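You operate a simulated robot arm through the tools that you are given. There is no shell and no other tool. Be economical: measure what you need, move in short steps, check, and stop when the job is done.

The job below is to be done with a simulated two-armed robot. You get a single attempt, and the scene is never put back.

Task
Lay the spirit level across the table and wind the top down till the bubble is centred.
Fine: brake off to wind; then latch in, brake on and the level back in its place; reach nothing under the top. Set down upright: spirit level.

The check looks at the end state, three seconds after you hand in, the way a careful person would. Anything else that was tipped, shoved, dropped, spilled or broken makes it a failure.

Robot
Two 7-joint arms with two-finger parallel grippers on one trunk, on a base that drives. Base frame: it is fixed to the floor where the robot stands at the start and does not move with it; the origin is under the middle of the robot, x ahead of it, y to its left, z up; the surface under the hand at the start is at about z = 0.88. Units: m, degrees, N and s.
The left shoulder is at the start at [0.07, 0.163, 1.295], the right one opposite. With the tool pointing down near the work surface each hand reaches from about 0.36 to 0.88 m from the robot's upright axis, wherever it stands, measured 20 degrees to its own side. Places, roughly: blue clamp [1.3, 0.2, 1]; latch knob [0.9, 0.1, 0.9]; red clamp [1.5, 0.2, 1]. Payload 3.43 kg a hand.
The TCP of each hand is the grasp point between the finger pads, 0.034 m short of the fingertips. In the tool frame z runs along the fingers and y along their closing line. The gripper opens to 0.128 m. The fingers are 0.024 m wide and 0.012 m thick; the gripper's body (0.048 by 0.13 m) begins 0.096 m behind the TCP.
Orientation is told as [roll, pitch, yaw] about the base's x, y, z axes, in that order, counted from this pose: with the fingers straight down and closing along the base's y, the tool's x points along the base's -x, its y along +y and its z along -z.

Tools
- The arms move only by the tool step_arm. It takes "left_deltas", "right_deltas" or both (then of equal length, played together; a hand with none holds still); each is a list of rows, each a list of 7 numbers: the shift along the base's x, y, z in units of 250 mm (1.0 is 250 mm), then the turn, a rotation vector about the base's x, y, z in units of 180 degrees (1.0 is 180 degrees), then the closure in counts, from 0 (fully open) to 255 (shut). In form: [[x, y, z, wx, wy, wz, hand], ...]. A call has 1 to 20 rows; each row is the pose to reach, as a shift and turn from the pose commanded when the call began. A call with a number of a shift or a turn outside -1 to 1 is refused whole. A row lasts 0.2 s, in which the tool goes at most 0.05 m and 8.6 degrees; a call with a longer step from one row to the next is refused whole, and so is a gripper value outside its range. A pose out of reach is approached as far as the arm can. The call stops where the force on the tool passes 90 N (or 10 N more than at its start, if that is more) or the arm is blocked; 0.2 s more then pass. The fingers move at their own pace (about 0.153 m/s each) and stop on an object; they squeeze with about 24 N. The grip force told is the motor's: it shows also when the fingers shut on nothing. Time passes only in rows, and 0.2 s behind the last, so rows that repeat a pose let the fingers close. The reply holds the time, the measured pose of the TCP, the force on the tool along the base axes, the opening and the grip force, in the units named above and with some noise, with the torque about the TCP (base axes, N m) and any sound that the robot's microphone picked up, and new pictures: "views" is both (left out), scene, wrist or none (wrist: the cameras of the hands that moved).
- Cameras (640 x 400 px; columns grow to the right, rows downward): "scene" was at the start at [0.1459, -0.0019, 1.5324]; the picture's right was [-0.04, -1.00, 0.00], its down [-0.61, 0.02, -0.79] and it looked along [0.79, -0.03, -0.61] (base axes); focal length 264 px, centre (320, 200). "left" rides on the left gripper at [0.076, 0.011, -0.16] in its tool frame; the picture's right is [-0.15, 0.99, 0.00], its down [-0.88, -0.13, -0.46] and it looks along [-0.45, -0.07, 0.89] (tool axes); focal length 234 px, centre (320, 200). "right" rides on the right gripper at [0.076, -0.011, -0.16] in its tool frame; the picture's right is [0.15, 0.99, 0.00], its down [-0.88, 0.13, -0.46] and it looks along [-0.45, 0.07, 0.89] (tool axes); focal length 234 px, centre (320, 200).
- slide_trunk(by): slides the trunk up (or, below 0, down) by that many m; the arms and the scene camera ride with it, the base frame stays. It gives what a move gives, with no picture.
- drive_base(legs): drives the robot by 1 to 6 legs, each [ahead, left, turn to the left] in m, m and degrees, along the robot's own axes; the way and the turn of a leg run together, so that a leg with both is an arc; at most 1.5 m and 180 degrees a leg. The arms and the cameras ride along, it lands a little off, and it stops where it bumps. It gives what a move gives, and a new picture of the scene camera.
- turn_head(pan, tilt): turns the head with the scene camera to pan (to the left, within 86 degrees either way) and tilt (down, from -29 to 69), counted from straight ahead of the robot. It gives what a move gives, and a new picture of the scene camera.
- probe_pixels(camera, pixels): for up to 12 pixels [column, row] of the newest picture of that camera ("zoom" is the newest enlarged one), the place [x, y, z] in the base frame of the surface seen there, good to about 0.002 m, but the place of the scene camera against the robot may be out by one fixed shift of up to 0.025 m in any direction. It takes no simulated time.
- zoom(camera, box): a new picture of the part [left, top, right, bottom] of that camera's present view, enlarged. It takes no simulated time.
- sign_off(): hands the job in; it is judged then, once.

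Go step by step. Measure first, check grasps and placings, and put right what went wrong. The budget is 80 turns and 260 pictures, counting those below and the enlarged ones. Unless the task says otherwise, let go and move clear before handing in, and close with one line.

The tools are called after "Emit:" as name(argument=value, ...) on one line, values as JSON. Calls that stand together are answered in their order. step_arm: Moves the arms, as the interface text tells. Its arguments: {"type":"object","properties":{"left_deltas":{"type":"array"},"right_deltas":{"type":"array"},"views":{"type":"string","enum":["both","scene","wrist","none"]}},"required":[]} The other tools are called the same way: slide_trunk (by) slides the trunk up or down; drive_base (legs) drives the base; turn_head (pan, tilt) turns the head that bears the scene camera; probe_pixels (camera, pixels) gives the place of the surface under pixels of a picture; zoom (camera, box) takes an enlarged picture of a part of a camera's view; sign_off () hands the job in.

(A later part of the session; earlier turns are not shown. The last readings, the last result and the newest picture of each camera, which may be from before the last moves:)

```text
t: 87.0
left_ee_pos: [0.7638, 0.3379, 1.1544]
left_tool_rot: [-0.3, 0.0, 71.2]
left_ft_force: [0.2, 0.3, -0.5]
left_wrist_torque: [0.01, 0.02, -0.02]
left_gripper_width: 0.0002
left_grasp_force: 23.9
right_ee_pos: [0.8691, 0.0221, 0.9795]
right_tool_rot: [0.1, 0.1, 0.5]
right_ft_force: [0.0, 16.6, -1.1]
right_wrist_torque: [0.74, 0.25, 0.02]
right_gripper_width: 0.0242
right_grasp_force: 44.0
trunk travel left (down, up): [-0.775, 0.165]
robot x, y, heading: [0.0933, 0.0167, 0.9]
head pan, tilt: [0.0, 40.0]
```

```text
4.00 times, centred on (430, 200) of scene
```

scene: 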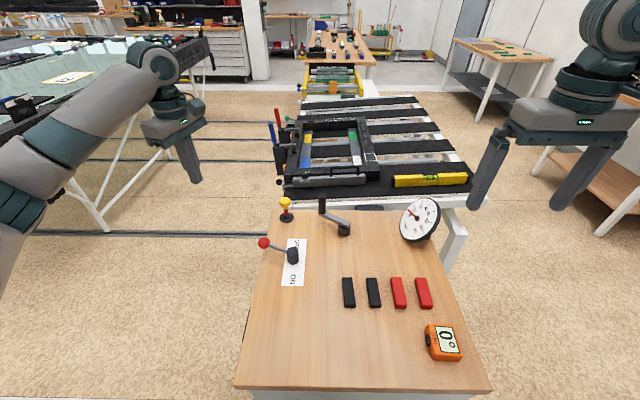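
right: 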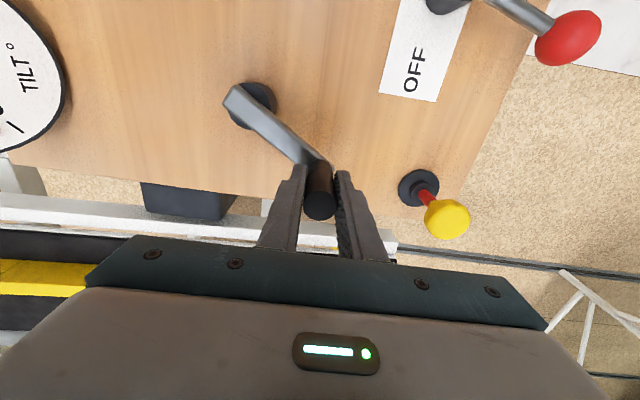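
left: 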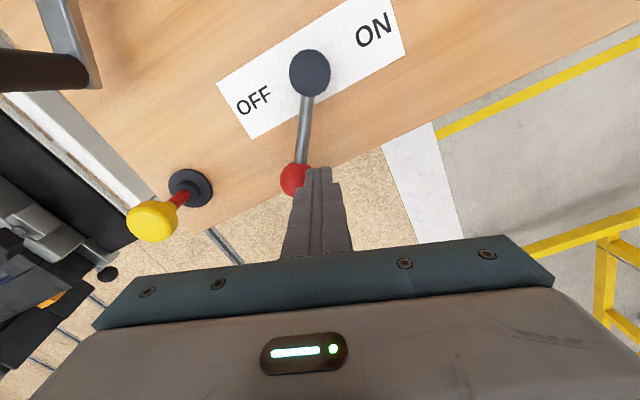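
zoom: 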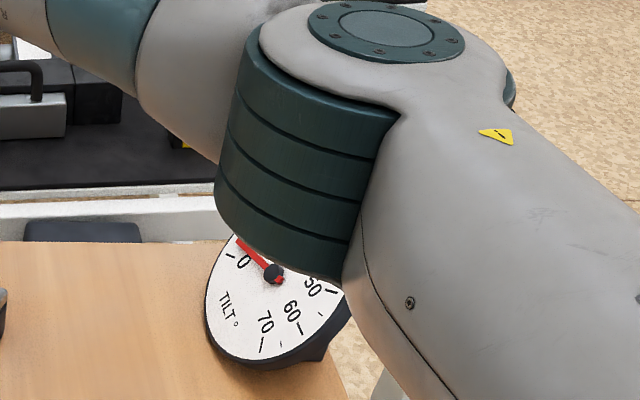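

Grip on the handle is good (24 mm). I'll wind a quarter turn clockwise (seen from above) and read the dial to learn the direction and ratio.

Emit:
step_arm(right_deltas=[[0.1007, -0.1013, 0, 0, 0, 0, 255], [0.155, -0.233, 0, 0, 0, 0, 255], [0.1547, -0.376, 0, 0, 0, 0, 255], [0.0997, -0.508, 0, 0, 0, 0, 255]], views="both")

Emit:
zoom(camera="scene", box=[380, 190, 460, 250])

```text
t: 88.0
left_ee_pos: [0.7588, 0.3356, 1.1575]
left_tool_rot: [-0.3, -0.1, 71.1]
left_ft_force: [-0.6, -0.3, -0.2]
left_wrist_torque: [-0.05, -0.04, 0.0]
left_gripper_width: 0.0
left_grasp_force: 24.1
right_ee_pos: [0.8917, -0.1132, 0.9795]
right_tool_rot: [-0.3, 0.2, 0.5]
right_ft_force: [-16.3, 12.9, -0.7]
right_wrist_torque: [2.11, -0.31, 0.02]
right_gripper_width: 0.0238
right_grasp_force: 45.4
trunk travel left (down, up): [-0.775, 0.165]
robot x, y, heading: [0.0977, 0.0149, 1.1]
head pan, tilt: [0.0, 40.0]
```

scene: 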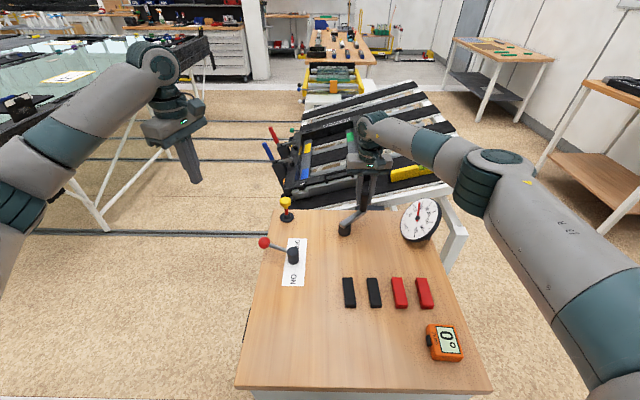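
right: 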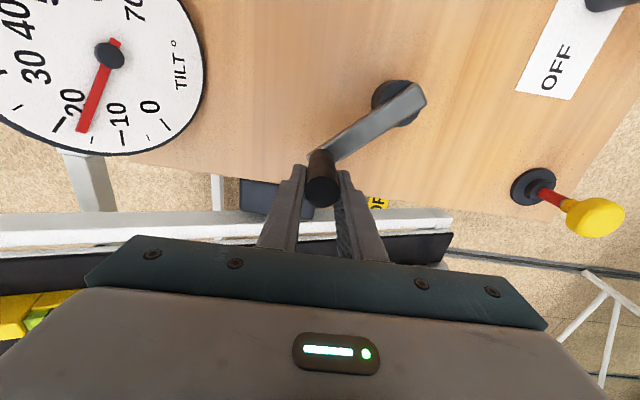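

```text
6.67 times, centred on (420, 220) of scene
```

zoom: 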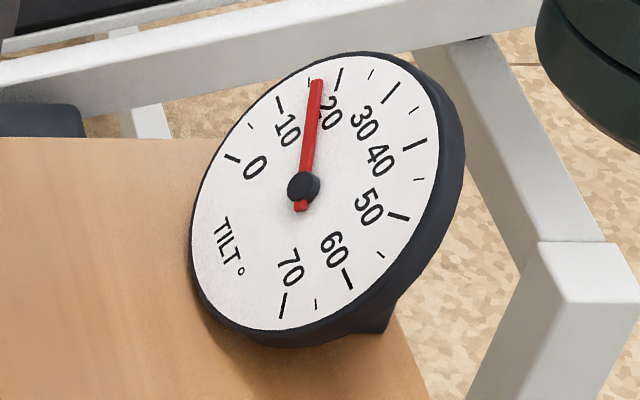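

Wrong way: the dial jumped to ~16° (about 0.12° tilt per crank degree). I'll wind back at once, counter-clockwise, past the start to crank angle ~78°.

Emit:
step_arm(right_deltas=[[0.051, 0.111, 0, 0, 0, 0, 255], [0.073, 0.237, 0, 0, 0, 0, 255], [0.051, 0.363, 0, 0, 0, 0, 255], [-0.013, 0.473, 0, 0, 0, 0, 255], [-0.089, 0.542, 0, 0, 0, 0, 255], [-0.169, 0.583, 0, 0, 0, 0, 255], [-0.219, 0.597, 0, 0, 0, 0, 255]], views="both")

Emit:
zoom(camera="scene", box=[370, 140, 490, 250])

```text
t: 88.8
left_ee_pos: [0.7758, 0.337, 1.1497]
left_tool_rot: [0.2, 0.4, 71.2]
left_ft_force: [-1.4, 1.3, -0.7]
left_wrist_torque: [-0.05, -0.03, 0.02]
left_gripper_width: 0.0
left_grasp_force: 23.6
right_ee_pos: [0.9343, -0.0429, 0.9831]
right_tool_rot: [-1.0, -2.2, -0.8]
right_ft_force: [59.9, 1.5, -11.8]
right_wrist_torque: [-0.09, 0.74, -0.09]
right_gripper_width: 0.0
right_grasp_force: 32.6
right hand out of reach, approached as far as the arm can: row 2, 3
trunk travel left (down, up): [-0.775, 0.165]
robot x, y, heading: [0.1014, 0.0193, 0.8]
head pan, tilt: [0.0, 40.0]
stopped in row 4 (right hand): the force on the tool passed its limit at 97 N (the readings are from after the stop); the commanded pose is now the measured one
```

scene: 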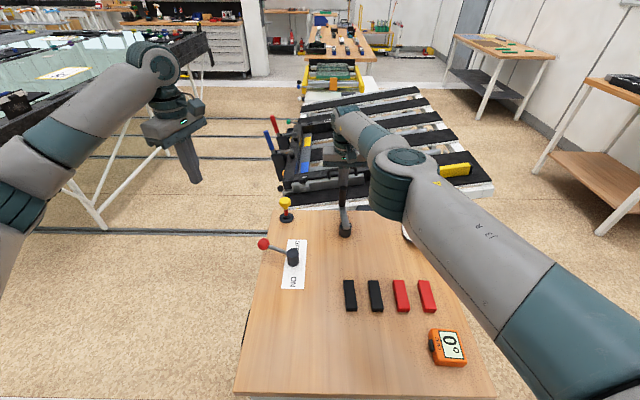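
right: 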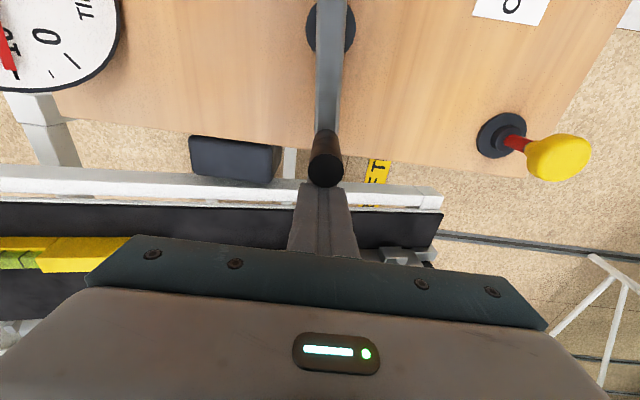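

```text
3.64 times, centred on (430, 195) of scene
```

zoom: 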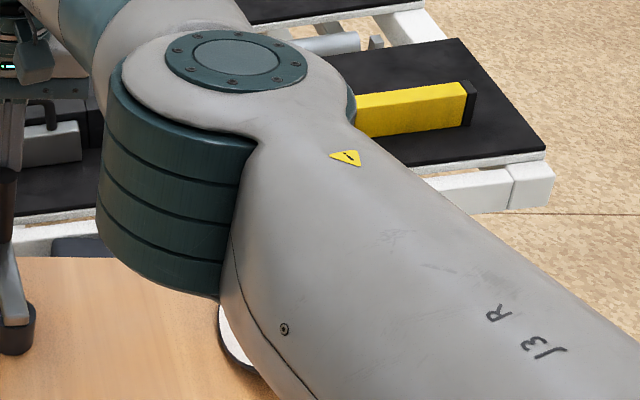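

The handle slipped from the fingers at crank angle ≈0° (dial ≈10°), since the grip pushed sideways there at the edge of reach. The crank holds its position and the level is still on the slat at (455,170). I'll raise the right hand, ease 0.02 m forward and look again.

Emit:
step_arm(right_deltas=[[0.01, 0, 0.05, 0, 0.0, 0, 200], [0.01, 0, 0.2, 0, 0.01, 0, 200], [0, 0, 0.38, 0, 0.012, 0.004, 255], [-0.2, -0.02, 0.4, 0.005, 0.012, 0.004, 255], [-0.36, -0.06, 0.4, 0.005, 0.012, 0.004, 255]], views="none")

Emit:
drive_base(legs=[[0.02, 0, 0]])

Emit:
step_arm(right_deltas=[[0, -0.1, 0, 0, 0, 0, 255], [0, -0.15, 0, 0, 0, 0, 255]], views="wrist")

Emit:
zoom(camera="scene", box=[370, 140, 490, 250])

```text
refused: row 4 steps farther than a row can; nothing moved
```

```text
t: 89.7
left_ee_pos: [0.7779, 0.3323, 1.153]
left_tool_rot: [0.0, 0.1, 71.0]
left_ft_force: [-0.3, 0.3, 0.8]
left_wrist_torque: [-0.01, -0.02, -0.02]
left_gripper_width: 0.0001
left_grasp_force: 23.9
right_ee_pos: [0.9326, -0.043, 0.9842]
right_tool_rot: [-0.6, -2.1, -0.5]
right_ft_force: [23.5, 1.0, -9.5]
right_wrist_torque: [-0.05, 0.17, -0.07]
right_gripper_width: 0.0
right_grasp_force: 33.6
trunk travel left (down, up): [-0.775, 0.165]
robot x, y, heading: [0.1041, 0.017, 0.7]
head pan, tilt: [0.0, 40.0]
stopped in leg 1: the robot was blocked; the commanded pose is now the measured one
```

scene: 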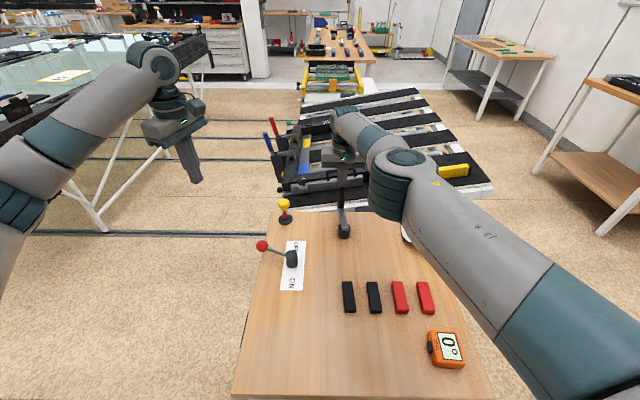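

```text
t: 90.2
left_ee_pos: [0.7725, 0.33, 1.1586]
left_tool_rot: [-0.2, -0.2, 71.0]
left_ft_force: [0.3, -0.1, -0.6]
left_wrist_torque: [0.07, -0.01, -0.01]
left_gripper_width: 0.0
left_grasp_force: 24.2
right_ee_pos: [0.9339, -0.0828, 0.9861]
right_tool_rot: [-0.6, -1.7, -0.9]
right_ft_force: [1.2, -0.1, 0.3]
right_wrist_torque: [0.04, 0.0, -0.03]
right_gripper_width: 0.0
right_grasp_force: 33.3
right hand out of reach, approached as far as the arm can: row 1, 2
trunk travel left (down, up): [-0.775, 0.165]
robot x, y, heading: [0.1089, 0.0158, 0.6]
head pan, tilt: [0.0, 40.0]
```

right: 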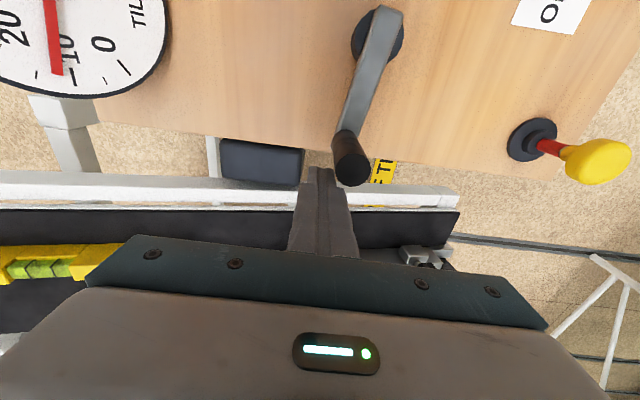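

```text
3.64 times, centred on (430, 195) of scene
```

zoom: 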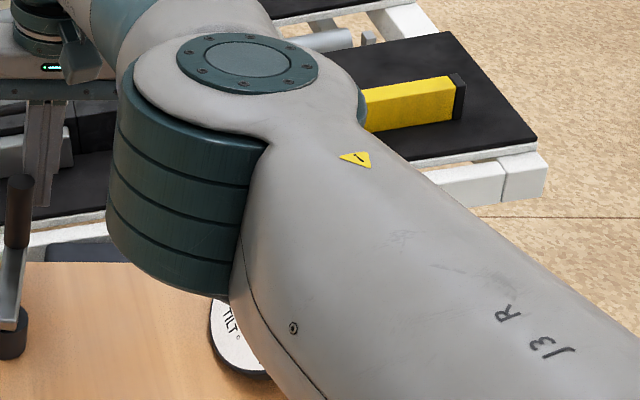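

The base met resistance (the hand was against the handle) but nothing toppled; the hand is now free at (0.934,-0.083) and the dial reads ≈10.5°. Lifting the hand, pulling it back, and re-measuring the handle.

Emit:
step_arm(right_deltas=[[0, 0, 0.15, 0, 0.006, 0.003, 255], [-0.05, 0, 0.3, 0.003, 0.01, 0.005, 255], [-0.2, 0, 0.4, 0.003, 0.01, 0.005, 255], [-0.35, -0.05, 0.4, 0.003, 0.01, 0.005, 255]], views="wrist")

Emit:
zoom(camera="right", box=[280, 80, 440, 200])

```text
t: 91.2
left_ee_pos: [0.7727, 0.3319, 1.1574]
left_tool_rot: [-0.1, -0.1, 71.0]
left_ft_force: [0.0, 0.3, -0.2]
left_wrist_torque: [0.0, -0.01, -0.02]
left_gripper_width: 0.0
left_grasp_force: 23.9
right_ee_pos: [0.9321, -0.0843, 1.0647]
right_tool_rot: [0.0, -0.1, 0.2]
right_ft_force: [-0.5, 0.1, -0.7]
right_wrist_torque: [0.02, -0.02, -0.03]
right_gripper_width: 0.0
right_grasp_force: 33.2
right hand out of reach, approached as far as the arm can: row 2, 3, 4
trunk travel left (down, up): [-0.775, 0.165]
robot x, y, heading: [0.1066, 0.0157, 0.9]
head pan, tilt: [0.0, 40.0]
```

right: 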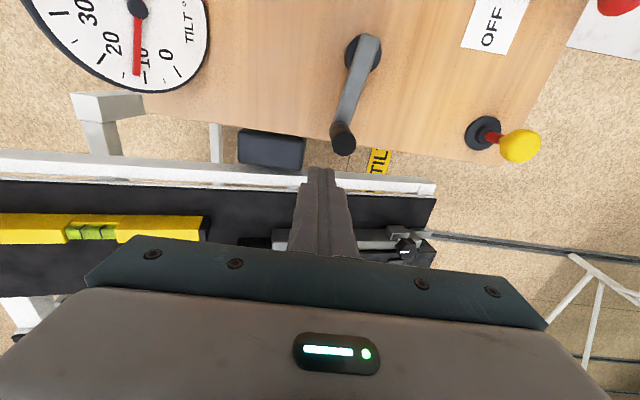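

```text
3.33 times, centred on (360, 140) of right
```

zoom: 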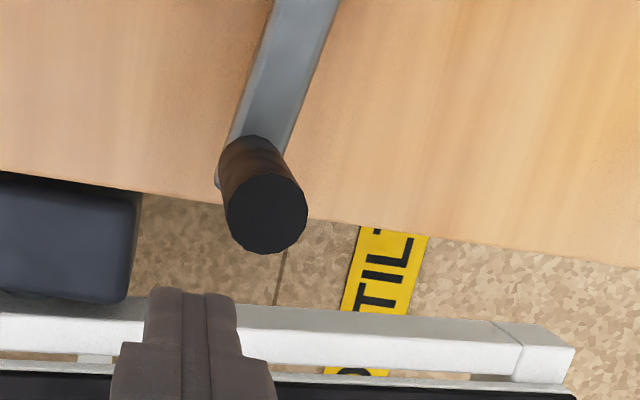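

The right hand refused to come back although nothing blocks it; I'll try smaller single-axis moves, and probe the handle meanwhile.

Emit:
probe_pixels(camera="zoom", pixels=[[267, 213], [240, 150], [285, 60]])

Emit:
step_arm(right_deltas=[[-0.08, -0.05, 0, 0, 0, 0, 255], [-0.16, -0.12, 0, 0, 0, 0, 255], [-0.24, -0.2, 0.02, 0, 0, 0, 255], [-0.3, -0.3, 0.04, 0, 0, 0, 255]], views="scene")

```text
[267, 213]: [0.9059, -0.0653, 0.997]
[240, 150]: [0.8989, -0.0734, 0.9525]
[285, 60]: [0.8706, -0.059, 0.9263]
```

```text
t: 92.2
left_ee_pos: [0.7725, 0.333, 1.1557]
left_tool_rot: [-0.2, -0.1, 71.0]
left_ft_force: [0.0, 0.1, -0.7]
left_wrist_torque: [-0.01, -0.01, -0.01]
left_gripper_width: 0.0
left_grasp_force: 23.6
right_ee_pos: [0.9347, -0.1029, 1.0691]
right_tool_rot: [0.0, 0.0, 0.3]
right_ft_force: [0.1, -0.4, -0.6]
right_wrist_torque: [0.0, -0.01, 0.0]
right_gripper_width: 0.0
right_grasp_force: 33.4
right hand out of reach, approached as far as the arm can: row 1, 2, 3, 4
trunk travel left (down, up): [-0.775, 0.165]
robot x, y, heading: [0.1057, 0.0129, 0.7]
head pan, tilt: [0.0, 40.0]
```

scene: 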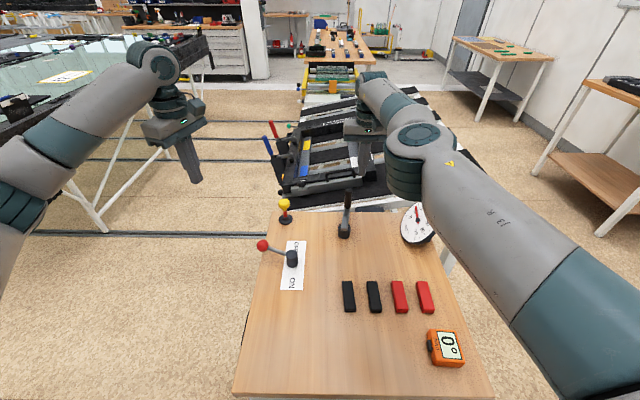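

The right arm is nearly straight and its elbow can't fold along that line. I'll try lifting it straight up and sideways to unfold.

Emit:
step_arm(right_deltas=[[0, 0, 0.15, 0, 0, 0, 255], [0, 0, 0.3, 0, 0, 0, 255], [0, 0, 0.45, 0, 0, 0, 255], [0, 0, 0.6, 0, 0, 0, 255]], views="none")

Emit:
step_arm(right_deltas=[[0, -0.15, 0, 0, 0, -0.04, 255], [0, -0.3, 0, 0, 0, -0.08, 255], [-0.05, -0.45, 0, 0, 0, -0.12, 255], [-0.15, -0.6, 0, 0, 0, -0.16, 255], [-0.25, -0.75, 0, 0, 0, -0.16, 255]], views="none")

```text
t: 93.2
left_ee_pos: [0.7717, 0.3336, 1.1564]
left_tool_rot: [-0.3, -0.1, 71.1]
left_ft_force: [-0.4, 0.2, -0.1]
left_wrist_torque: [-0.02, 0.0, 0.02]
left_gripper_width: 0.0
left_grasp_force: 24.0
right_ee_pos: [0.9243, -0.1034, 1.2047]
right_tool_rot: [0.0, -0.1, 0.3]
right_ft_force: [-0.3, 0.2, 0.5]
right_wrist_torque: [-0.01, 0.01, 0.0]
right_gripper_width: 0.0001
right_grasp_force: 32.9
right hand out of reach, approached as far as the arm can: row 3, 4
trunk travel left (down, up): [-0.775, 0.165]
robot x, y, heading: [0.1066, 0.0149, 0.7]
head pan, tilt: [0.0, 40.0]
```

```text
t: 94.5
left_ee_pos: [0.7724, 0.3302, 1.1592]
left_tool_rot: [-0.2, -0.2, 71.1]
left_ft_force: [-1.0, -0.3, 0.1]
left_wrist_torque: [0.0, 0.0, 0.01]
left_gripper_width: 0.0001
left_grasp_force: 24.5
right_ee_pos: [0.8601, -0.2962, 1.2051]
right_tool_rot: [0.1, -0.2, -28.6]
right_ft_force: [0.5, 0.5, 0.0]
right_wrist_torque: [-0.01, -0.03, 0.01]
right_gripper_width: 0.0
right_grasp_force: 33.1
trunk travel left (down, up): [-0.775, 0.165]
robot x, y, heading: [0.1012, 0.0131, 0.9]
head pan, tilt: [0.0, 40.0]
```

The right arm is free again. Three handle positions give the true crank centre ≈(0.808,-0.056), radius 0.0987 — my earlier centre was off, hence the slip. I'll push the handle instead, with closed right fingers from its -y side: first down beside it.

Emit:
step_arm(right_deltas=[[0.03, 0.14, 0, 0, 0, 0.04, 255], [0.06, 0.28, 0, 0, 0, 0.08, 255], [0.09, 0.42, 0, 0, 0, 0.12, 255], [0.12, 0.56, 0, 0, 0, 0.159, 255], [0.128, 0.7, 0, 0, 0, 0.159, 255], [0.128, 0.724, -0.17, 0, 0, 0.159, 255], [0.128, 0.724, -0.35, 0, 0, 0.159, 255], [0.128, 0.724, -0.53, 0, 0, 0.159, 255], [0.128, 0.724, -0.71, 0, 0, 0.159, 255], [0.128, 0.724, -0.88, 0, 0, 0.159, 255], [0.128, 0.724, -0.924, 0, 0, 0.159, 255]], views="wrist")

```text
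t: 96.8
left_ee_pos: [0.7715, 0.3324, 1.1574]
left_tool_rot: [-0.3, -0.1, 71.0]
left_ft_force: [0.2, -0.3, -0.6]
left_wrist_torque: [-0.06, -0.02, 0.02]
left_gripper_width: 0.0001
left_grasp_force: 24.2
right_ee_pos: [0.894, -0.1139, 0.9719]
right_tool_rot: [0.1, -0.3, 0.1]
right_ft_force: [-0.7, -0.3, -0.1]
right_wrist_torque: [0.01, -0.02, 0.01]
right_gripper_width: 0.0001
right_grasp_force: 33.3
trunk travel left (down, up): [-0.775, 0.165]
robot x, y, heading: [0.1087, 0.0178, 0.9]
head pan, tilt: [0.0, 40.0]
```

right: 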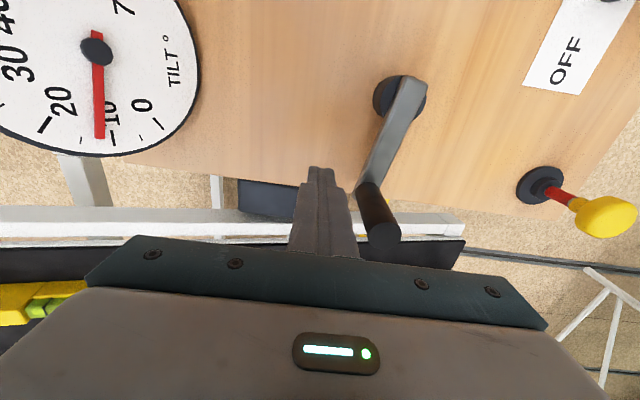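

Fingers are beside the handle (380,220). Pushing it counter-clockwise along the arc to ≈60°.

Emit:
step_arm(right_deltas=[[0.022, 0.084, 0, 0, 0, 0, 255], [0.037, 0.13, 0, 0, 0, 0, 255], [0.051, 0.232, 0, 0, 0, 0, 255], [0.037, 0.334, 0, 0, 0, 0, 255], [-0.002, 0.429, 0, 0, 0, 0, 255], [-0.042, 0.485, 0, 0, 0, 0, 255], [-0.07, 0.516, 0, 0, 0, 0, 255]], views="both")

Emit:
zoom(camera="scene", box=[370, 140, 490, 250])

```text
t: 98.5
left_ee_pos: [0.7728, 0.3202, 1.1611]
left_tool_rot: [-0.3, -0.6, 70.8]
left_ft_force: [-0.7, -0.1, -0.8]
left_wrist_torque: [0.01, -0.01, -0.01]
left_gripper_width: 0.0003
left_grasp_force: 23.7
right_ee_pos: [0.8752, -0.0018, 0.972]
right_tool_rot: [-0.2, 0.0, -0.6]
right_ft_force: [-19.2, -61.0, -6.3]
right_wrist_torque: [1.04, -0.46, 1.0]
right_gripper_width: 0.0
right_grasp_force: 32.8
trunk travel left (down, up): [-0.775, 0.165]
robot x, y, heading: [0.1036, 0.0162, 0.6]
head pan, tilt: [0.0, 40.0]
```

scene: 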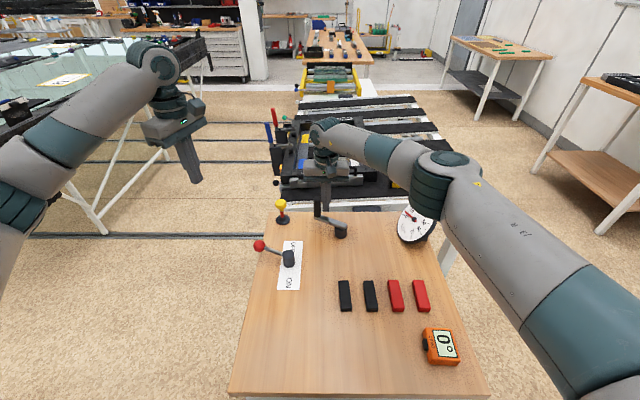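
right: 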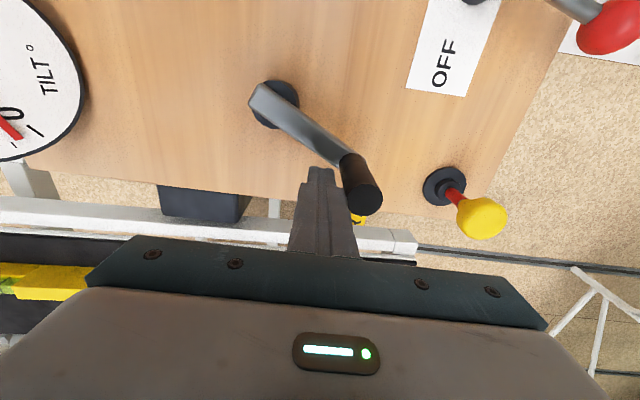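

```text
3.64 times, centred on (430, 195) of scene
```

zoom: 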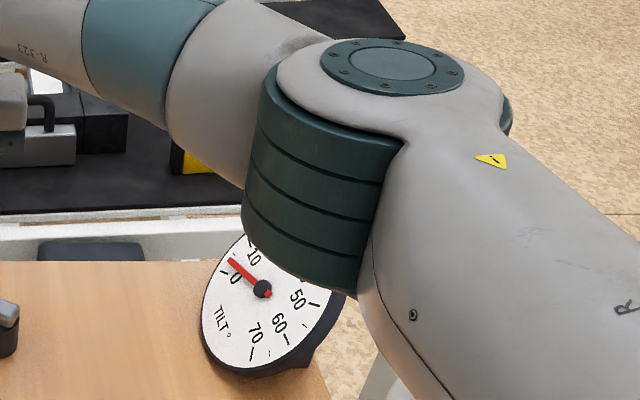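

The handle is back near its start (dial ≈4.5°), but the 61 N was mostly radial: the finger's flat face must turn with the arc. I'll back off, yaw the hand ~50° so its face pushes tangentially, and continue to ≈72°.

Emit:
probe_pixels(camera="right", pixels=[[366, 203], [362, 198]])

Emit:
step_arm(right_deltas=[[0.054, -0.14, 0, 0, 0, 0, 255], [0.086, -0.1, 0, 0, 0, 0.045, 255], [0.096, -0.07, 0, 0, 0, 0.09, 255], [0.096, -0.07, 0, 0, 0, 0.135, 255], [0.096, -0.07, 0, 0, 0, 0.18, 255], [0.096, -0.07, 0, 0, 0, 0.225, 255], [0.096, -0.07, 0, 0, 0, 0.27, 255], [0.086, -0.06, 0, 0, 0, 0.29, 255], [0.028, -0.031, 0, 0, 0, 0.29, 255], [-0.021, 0.018, 0, 0, 0, 0.29, 255], [-0.065, 0.05, 0, 0, 0, 0.3, 255]], views="both")

Emit:
zoom(camera="scene", box=[370, 140, 490, 250])

```text
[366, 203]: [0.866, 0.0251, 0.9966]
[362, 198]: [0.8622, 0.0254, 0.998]
```

```text
t: 100.8
left_ee_pos: [0.7736, 0.3247, 1.1578]
left_tool_rot: [0.0, -0.5, 71.0]
left_ft_force: [0.3, -2.2, -0.3]
left_wrist_torque: [0.25, 0.11, -0.05]
left_gripper_width: 0.0
left_grasp_force: 23.0
right_ee_pos: [0.776, -0.0706, 0.9442]
right_tool_rot: [0.3, -0.7, 53.2]
right_ft_force: [-5.9, 4.2, 1.4]
right_wrist_torque: [-0.53, -0.61, -0.01]
right_gripper_width: 0.0
right_grasp_force: 33.3
right hand out of reach, approached as far as the arm can: row 5, 6, 7, 8, 9, 10, 11
trunk travel left (down, up): [-0.775, 0.165]
robot x, y, heading: [0.1044, 0.0133, 0.7]
head pan, tilt: [0.0, 40.0]
```

scene: 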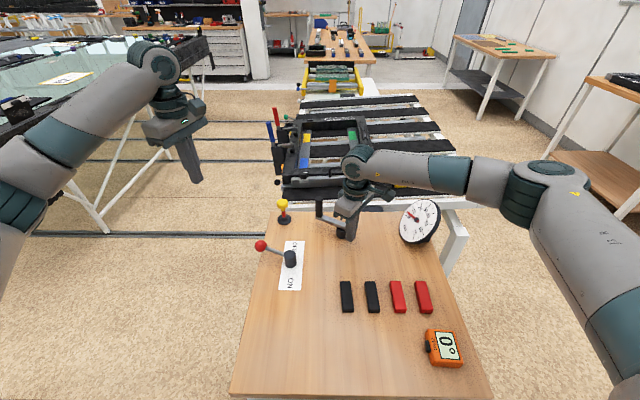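
right: 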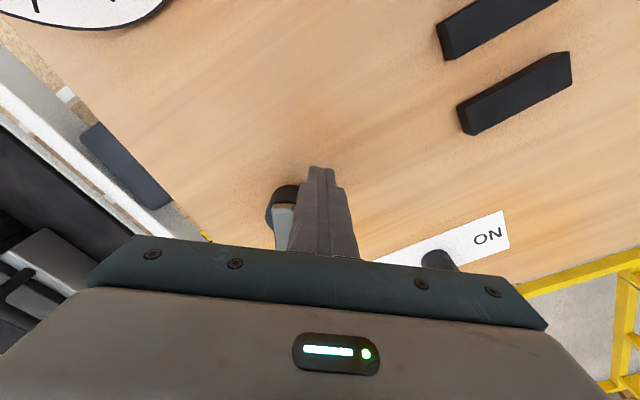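

```text
3.64 times, centred on (430, 195) of scene
```

zoom: 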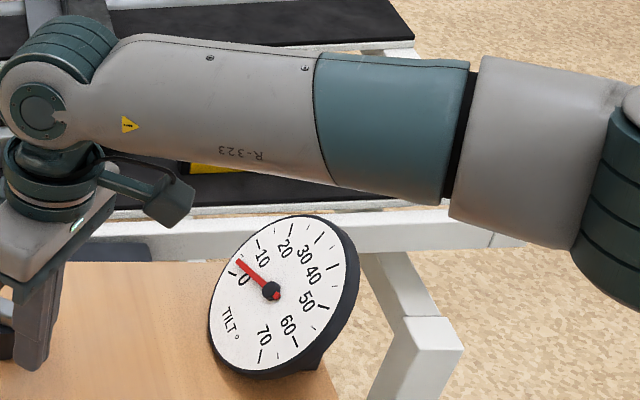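

The right wrist again ran into its limit and the hand wandered to the hub (light forces, nothing harmed; dial ≈4.5°). I'll stow the right arm and use the left hand, whose wrist turns the right way, to grip the handle (now at (0.866,0.025)) with its closing line along the arc.

Emit:
step_arm(right_deltas=[[0, 0, 0.18, 0, 0, 0, 255], [0, -0.02, 0.36, 0, 0, -0.04, 255], [0, -0.06, 0.54, 0, 0, -0.085, 255], [-0.05, -0.15, 0.66, 0, 0, -0.13, 255], [-0.15, -0.28, 0.75, 0, 0, -0.175, 255], [-0.25, -0.41, 0.8, 0, 0, -0.22, 255], [-0.35, -0.54, 0.85, 0, 0, -0.265, 255], [-0.45, -0.67, 0.9, 0, 0, -0.296, 255], [-0.55, -0.8, 0.9, 0, 0, -0.296, 255], [-0.65, -0.9, 0.9, 0, 0, -0.296, 255]], views="none")

Emit:
step_arm(left_deltas=[[0.05, -0.17, 0, 0, 0, -0.02, 80], [0.1, -0.34, 0, 0, 0, -0.04, 80], [0.15, -0.51, 0, 0, 0, -0.06, 80], [0.2, -0.68, 0, 0, 0, -0.08, 80], [0.25, -0.85, 0, 0, 0, -0.094, 80], [0.3, -1.0, 0, 0, 0, -0.094, 80]], views="both")

Emit:
zoom(camera="scene", box=[370, 140, 490, 250])

```text
t: 103.0
left_ee_pos: [0.7712, 0.3308, 1.1574]
left_tool_rot: [-0.2, -0.2, 71.2]
left_ft_force: [-1.2, 0.4, 0.3]
left_wrist_torque: [0.01, -0.03, 0.0]
left_gripper_width: 0.0
left_grasp_force: 24.1
right_ee_pos: [0.6069, -0.2895, 1.168]
right_tool_rot: [0.1, -0.4, 0.8]
right_ft_force: [-0.1, 0.5, 0.1]
right_wrist_torque: [0.02, -0.04, 0.01]
right_gripper_width: 0.0002
right_grasp_force: 32.6
trunk travel left (down, up): [-0.775, 0.165]
robot x, y, heading: [0.1055, 0.0177, 0.6]
head pan, tilt: [0.0, 40.0]
```

```text
t: 104.5
left_ee_pos: [0.8483, 0.0807, 1.1551]
left_tool_rot: [-0.1, -0.2, 54.1]
left_ft_force: [-0.1, 0.2, 0.6]
left_wrist_torque: [0.02, -0.01, 0.01]
left_gripper_width: 0.0876
left_grasp_force: 0.1
right_ee_pos: [0.6086, -0.2899, 1.1681]
right_tool_rot: [0.1, -0.2, 0.9]
right_ft_force: [0.3, -0.3, -0.1]
right_wrist_torque: [0.01, 0.02, 0.02]
right_gripper_width: 0.0002
right_grasp_force: 33.2
trunk travel left (down, up): [-0.775, 0.165]
robot x, y, heading: [0.1055, 0.0151, 0.8]
head pan, tilt: [0.0, 40.0]
```

scene: 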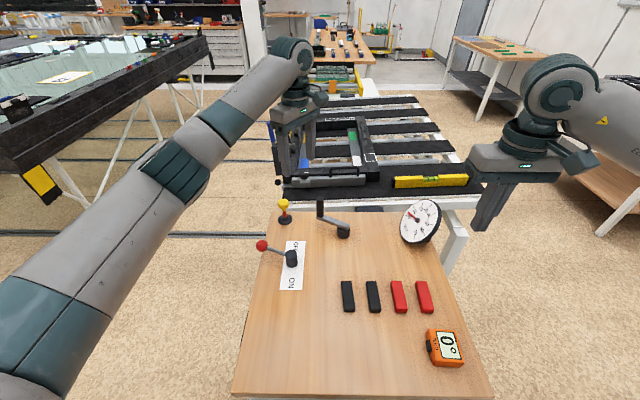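
left: 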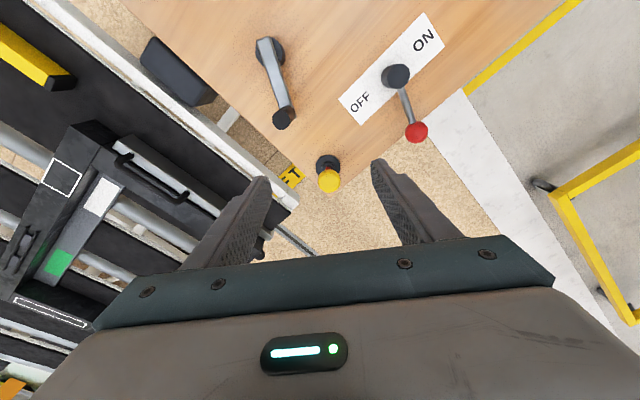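

```text
3.64 times, centred on (430, 195) of scene
```

zoom: 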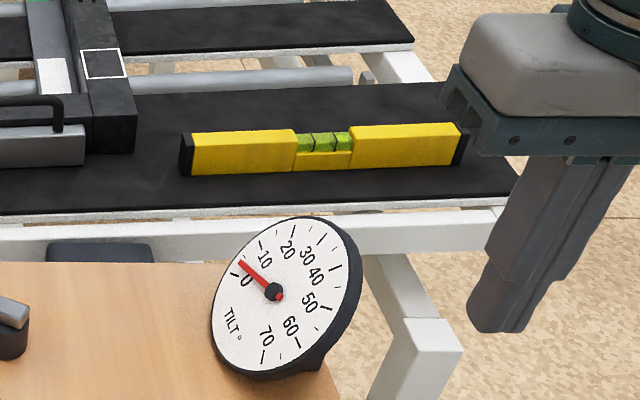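

The level still stands on the slat, bubble toward -y, with a clear view past the left arm. Lowering the left hand around the handle and gripping.

Emit:
step_arm(left_deltas=[[0.071, -0.15, 0, 0, 0, 0, 80], [0.071, -0.223, -0.15, 0, 0, 0, 80], [0.071, -0.223, -0.32, 0, 0, 0, 80], [0.071, -0.223, -0.5, 0, 0, 0, 80], [0.071, -0.223, -0.66, 0, 0, 0, 80], [0.071, -0.223, -0.72, 0, 0, 0, 80], [0.071, -0.223, -0.72, 0, 0, 0, 255], [0.071, -0.223, -0.72, 0, 0, 0, 255], [0.071, -0.223, -0.72, 0, 0, 0, 255]], views="wrist")

```text
t: 106.5
left_ee_pos: [0.8662, 0.0265, 0.974]
left_tool_rot: [-0.1, -0.1, 54.1]
left_ft_force: [-1.6, 2.2, -0.5]
left_wrist_torque: [0.91, 0.84, 0.07]
left_gripper_width: 0.024
left_grasp_force: 44.3
right_ee_pos: [0.6082, -0.2887, 1.1684]
right_tool_rot: [0.1, -0.2, 0.9]
right_ft_force: [0.3, 0.3, 0.6]
right_wrist_torque: [0.0, 0.0, 0.0]
right_gripper_width: 0.0
right_grasp_force: 33.1
trunk travel left (down, up): [-0.775, 0.165]
robot x, y, heading: [0.105, 0.0114, 0.7]
head pan, tilt: [0.0, 40.0]
```

left: 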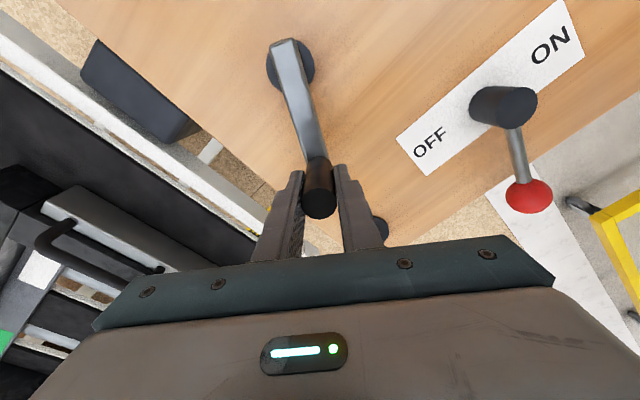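

Solid grip (24 mm, 44 N). Winding counter-clockwise 15° with the hand turning along, then reading the bubble.

Emit:
step_arm(left_deltas=[[-0.024, 0.015, 0, 0, 0, 0.022, 255], [-0.048, 0.029, 0, 0, 0, 0.044, 255], [-0.07, 0.039, 0, 0, 0, 0.064, 255], [-0.093, 0.049, 0, 0, 0, 0.083, 255], [-0.093, 0.049, 0, 0, 0, 0.083, 255]], views="none")

Emit:
zoom(camera="scene", box=[410, 165, 450, 195])

Emit:
zoom(camera="scene", box=[390, 190, 450, 250])

```text
t: 107.7
left_ee_pos: [0.8445, 0.0364, 0.9737]
left_tool_rot: [-0.1, 0.0, 69.0]
left_ft_force: [14.2, -13.5, -2.7]
left_wrist_torque: [-1.05, 1.45, 0.15]
left_gripper_width: 0.0239
left_grasp_force: 44.9
right_ee_pos: [0.61, -0.29, 1.1669]
right_tool_rot: [0.1, -0.1, 0.8]
right_ft_force: [-0.4, 0.1, -0.6]
right_wrist_torque: [0.01, -0.01, 0.03]
right_gripper_width: 0.0
right_grasp_force: 33.0
trunk travel left (down, up): [-0.775, 0.165]
robot x, y, heading: [0.1046, 0.0179, 1.0]
head pan, tilt: [0.0, 40.0]
```

```text
13.33 times, centred on (430, 180) of scene
```

zoom: 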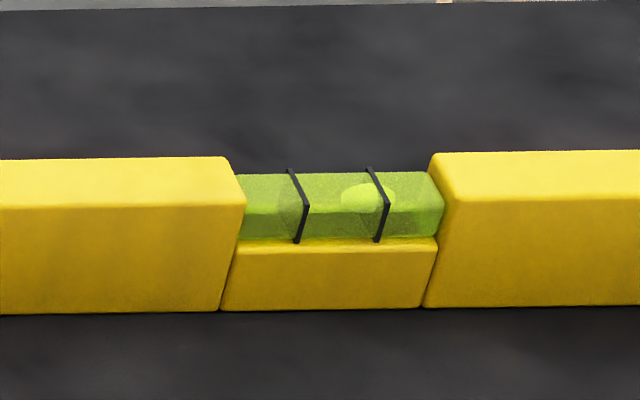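

```text
6.67 times, centred on (420, 220) of scene
```

zoom: 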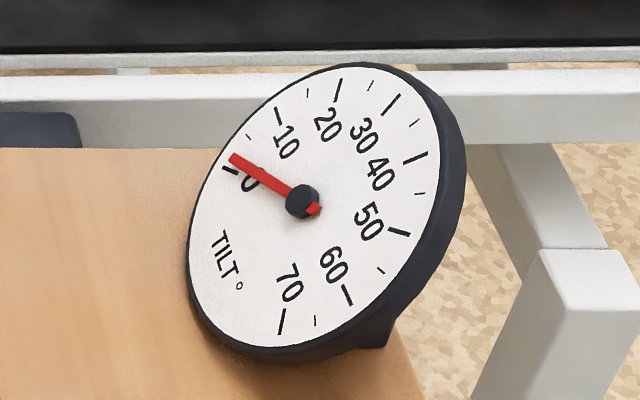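

Dial ≈2°, bubble now near the right line (369 against middle ≈342). About 11° more crank should centre it; I'll go 9° more and read.

Emit:
step_arm(left_deltas=[[-0.02, 0.006, 0, 0, 0, 0.017, 255], [-0.04, 0.012, 0, 0, 0, 0.034, 255], [-0.061, 0.017, 0, 0, 0, 0.05, 255], [-0.061, 0.017, 0, 0, 0, 0.05, 255]], views="none")

Emit:
zoom(camera="scene", box=[410, 165, 450, 195])

Emit:
zoom(camera="scene", box=[390, 190, 450, 250])

```text
t: 108.7
left_ee_pos: [0.8281, 0.0383, 0.9733]
left_tool_rot: [-0.1, -0.1, 78.0]
left_ft_force: [13.0, -28.4, -8.5]
left_wrist_torque: [-0.93, 0.83, 0.05]
left_gripper_width: 0.0241
left_grasp_force: 45.1
right_ee_pos: [0.61, -0.2909, 1.1652]
right_tool_rot: [0.1, 0.0, 0.8]
right_ft_force: [0.2, -0.2, -0.1]
right_wrist_torque: [0.01, -0.01, 0.02]
right_gripper_width: 0.0
right_grasp_force: 32.8
trunk travel left (down, up): [-0.775, 0.165]
robot x, y, heading: [0.1049, 0.0143, 0.7]
head pan, tilt: [0.0, 40.0]
```

```text
13.33 times, centred on (430, 180) of scene
```

zoom: 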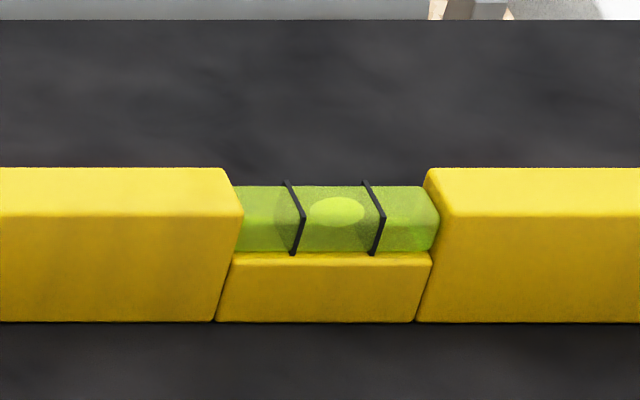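

```text
6.67 times, centred on (420, 220) of scene
```

zoom: 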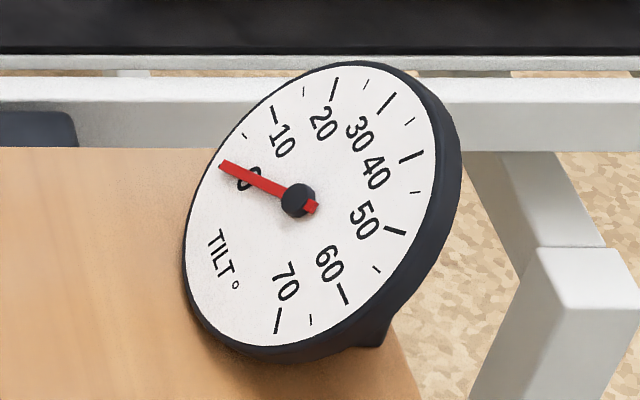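

Bubble now spans 311–365 between lines ≈300 and 380: centred within ~2 px (<0.1°), and the dial reads 0. Letting the handle go, rising, and moving closed fingers over the latch knob, with a closer look at the bubble.

Emit:
step_arm(left_deltas=[[0, 0, 0, 0, 0, 0, 120], [0, 0, 0, 0, 0, 0, 80], [0, 0, 0, 0, 0, 0, 80], [0, 0, 0.12, 0, 0, 0, 80], [0, 0, 0.3, 0, 0, 0, 80], [0, 0, 0.47, 0, 0, 0, 120], [0.05, 0.14, 0.47, 0, 0, 0, 255], [0.12, 0.28, 0.47, 0, 0, 0, 255], [0.196, 0.408, 0.45, 0, 0, 0, 255], [0.196, 0.408, 0.35, 0, 0, 0, 255], [0.196, 0.408, 0.29, 0, 0, 0, 255]], views="both")

Emit:
zoom(camera="scene", box=[420, 172, 440, 187])

Emit:
zoom(camera="scene", box=[240, 180, 360, 280])

Emit:
probe_pixels(camera="zoom", pixels=[[230, 150], [110, 350]])

```text
t: 111.0
left_ee_pos: [0.8763, 0.1461, 1.0485]
left_tool_rot: [-0.3, -0.2, 78.1]
left_ft_force: [0.1, 0.1, 0.3]
left_wrist_torque: [0.0, -0.04, 0.05]
left_gripper_width: 0.0001
left_grasp_force: 23.8
right_ee_pos: [0.6076, -0.2882, 1.1692]
right_tool_rot: [0.0, -0.2, 0.8]
right_ft_force: [0.1, 0.0, -0.8]
right_wrist_torque: [0.01, -0.01, 0.01]
right_gripper_width: 0.0001
right_grasp_force: 32.7
trunk travel left (down, up): [-0.775, 0.165]
robot x, y, heading: [0.1064, 0.0167, 0.9]
head pan, tilt: [0.0, 40.0]
```

scene: 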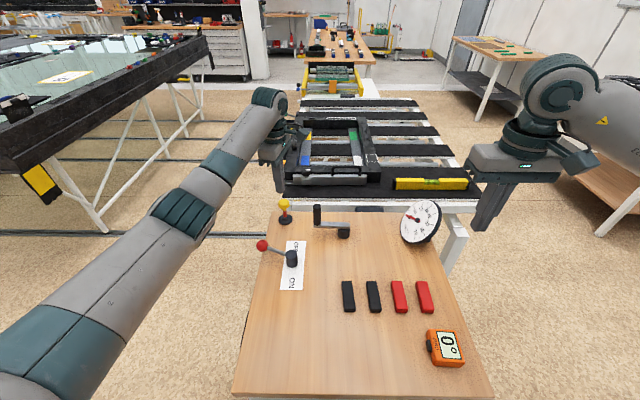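
left: 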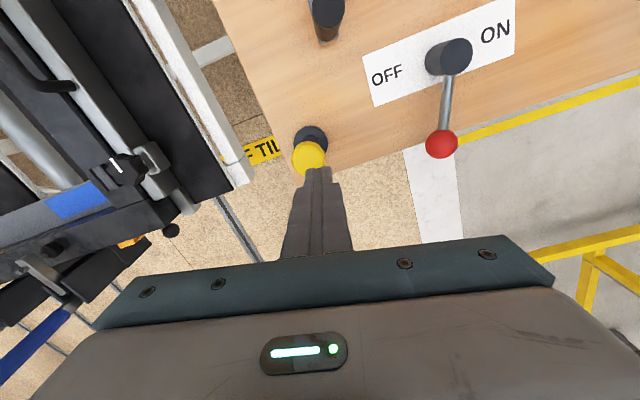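

```text
16.00 times, centred on (430, 180) of scene
```

zoom: 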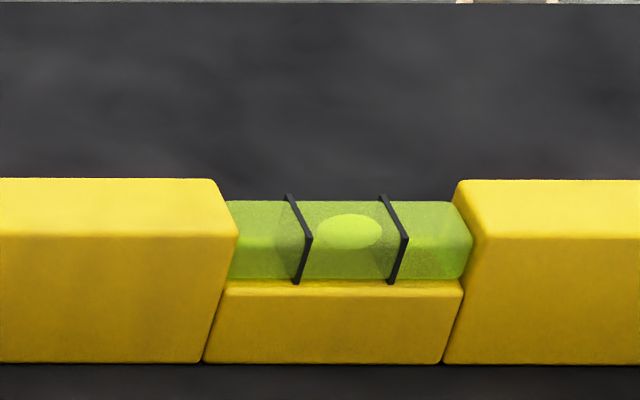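

```text
4.00 times, centred on (300, 230) of scene
```

zoom: 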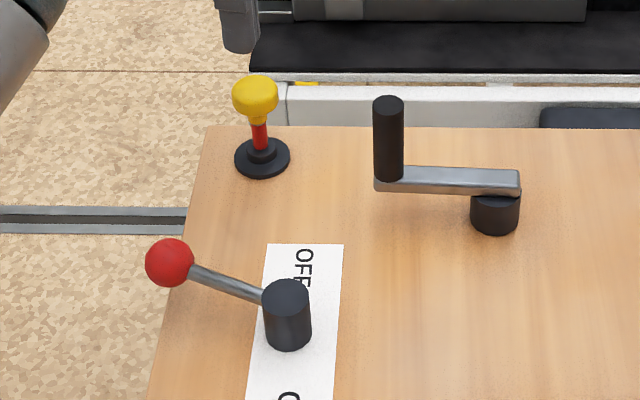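

```text
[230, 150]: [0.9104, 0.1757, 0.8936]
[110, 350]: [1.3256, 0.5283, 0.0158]
```

Bubble (314–383) sits midway between the lines once parallax is allowed for. The fingertip is over the latch knob (308,157); pushing it down gradually.

Emit:
probe_pixels(camera="left", pixels=[[308, 158], [300, 150]])

Emit:
step_arm(left_deltas=[[0.004, -0.024, -0.06, 0, 0, 0, 255], [0.004, -0.024, -0.12, 0, 0, 0, 255], [0.004, -0.024, -0.16, 0, 0, 0, 255], [0.004, -0.024, -0.2, 0, 0, 0, 255], [0.004, -0.024, -0.23, 0, 0, 0, 255], [0.004, -0.024, -0.26, 0, 0, 0, 255]], views="both")

Emit:
zoom(camera="scene", box=[260, 180, 320, 240])

```text
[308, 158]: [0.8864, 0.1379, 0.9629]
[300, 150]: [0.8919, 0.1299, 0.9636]
```

```text
t: 112.5
left_ee_pos: [0.8794, 0.1383, 0.9832]
left_tool_rot: [-0.1, -0.1, 78.0]
left_ft_force: [0.0, 0.3, -0.5]
left_wrist_torque: [0.01, 0.03, -0.01]
left_gripper_width: 0.0
left_grasp_force: 24.1
right_ee_pos: [0.6087, -0.2884, 1.1678]
right_tool_rot: [0.0, -0.1, 0.8]
right_ft_force: [0.0, 0.5, 0.1]
right_wrist_torque: [0.02, 0.0, 0.02]
right_gripper_width: 0.0
right_grasp_force: 33.2
trunk travel left (down, up): [-0.775, 0.165]
robot x, y, heading: [0.1027, 0.0178, 0.7]
head pan, tilt: [0.0, 40.0]
```

scene: 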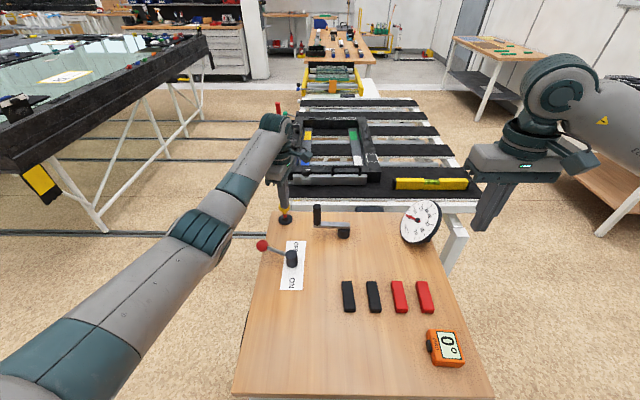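
left: 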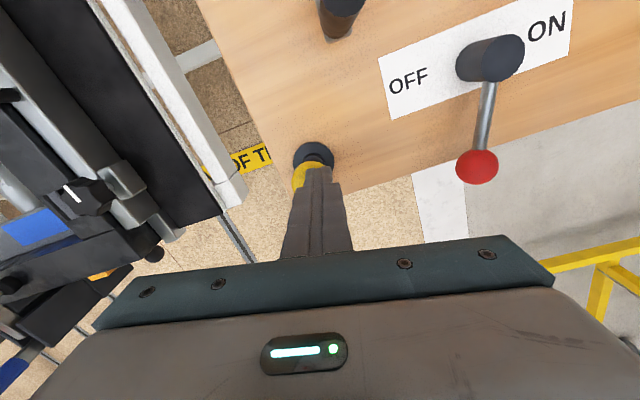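

```text
6.67 times, centred on (290, 210) of scene
```

zoom: 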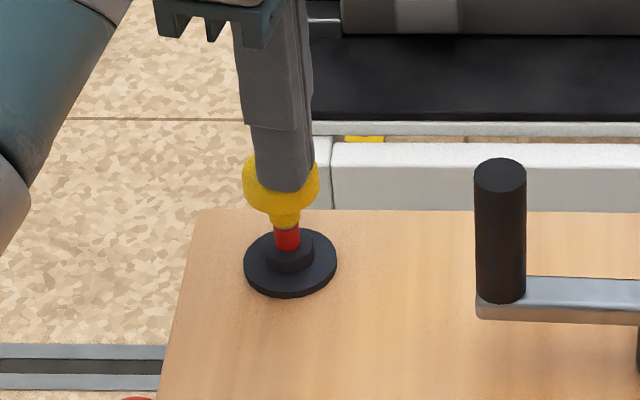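

The knob has gone about half-way down (red shortened), with hardly any force. Pushing further until it seats.

Emit:
step_arm(left_deltas=[[0.012, 0, -0.02, 0, 0, 0, 255], [0.016, 0, -0.04, 0, 0, 0, 255], [0.016, 0, -0.06, 0, 0, 0, 255], [0.016, 0, -0.08, 0, 0, 0, 255], [0.016, 0, -0.1, 0, 0, 0, 255]], views="none")

Emit:
zoom(camera="scene", box=[260, 180, 320, 240])

```text
t: 113.7
left_ee_pos: [0.8803, 0.1391, 0.9658]
left_tool_rot: [-0.9, -0.3, 78.0]
left_ft_force: [6.1, 2.2, 31.9]
left_wrist_torque: [0.22, -0.47, -0.01]
left_gripper_width: 0.0
left_grasp_force: 24.3
right_ee_pos: [0.6049, -0.2882, 1.1703]
right_tool_rot: [0.0, -0.3, 0.7]
right_ft_force: [0.6, -0.1, -0.2]
right_wrist_torque: [-0.01, 0.01, 0.04]
right_gripper_width: 0.0
right_grasp_force: 33.0
trunk travel left (down, up): [-0.775, 0.165]
robot x, y, heading: [0.1044, 0.017, 0.8]
head pan, tilt: [0.0, 40.0]
```

```text
6.67 times, centred on (290, 210) of scene
```

zoom: 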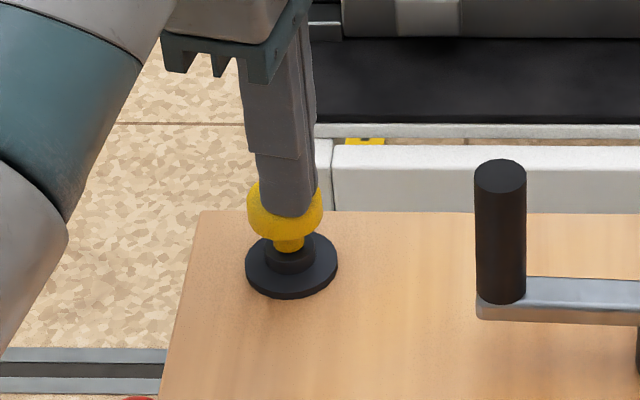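

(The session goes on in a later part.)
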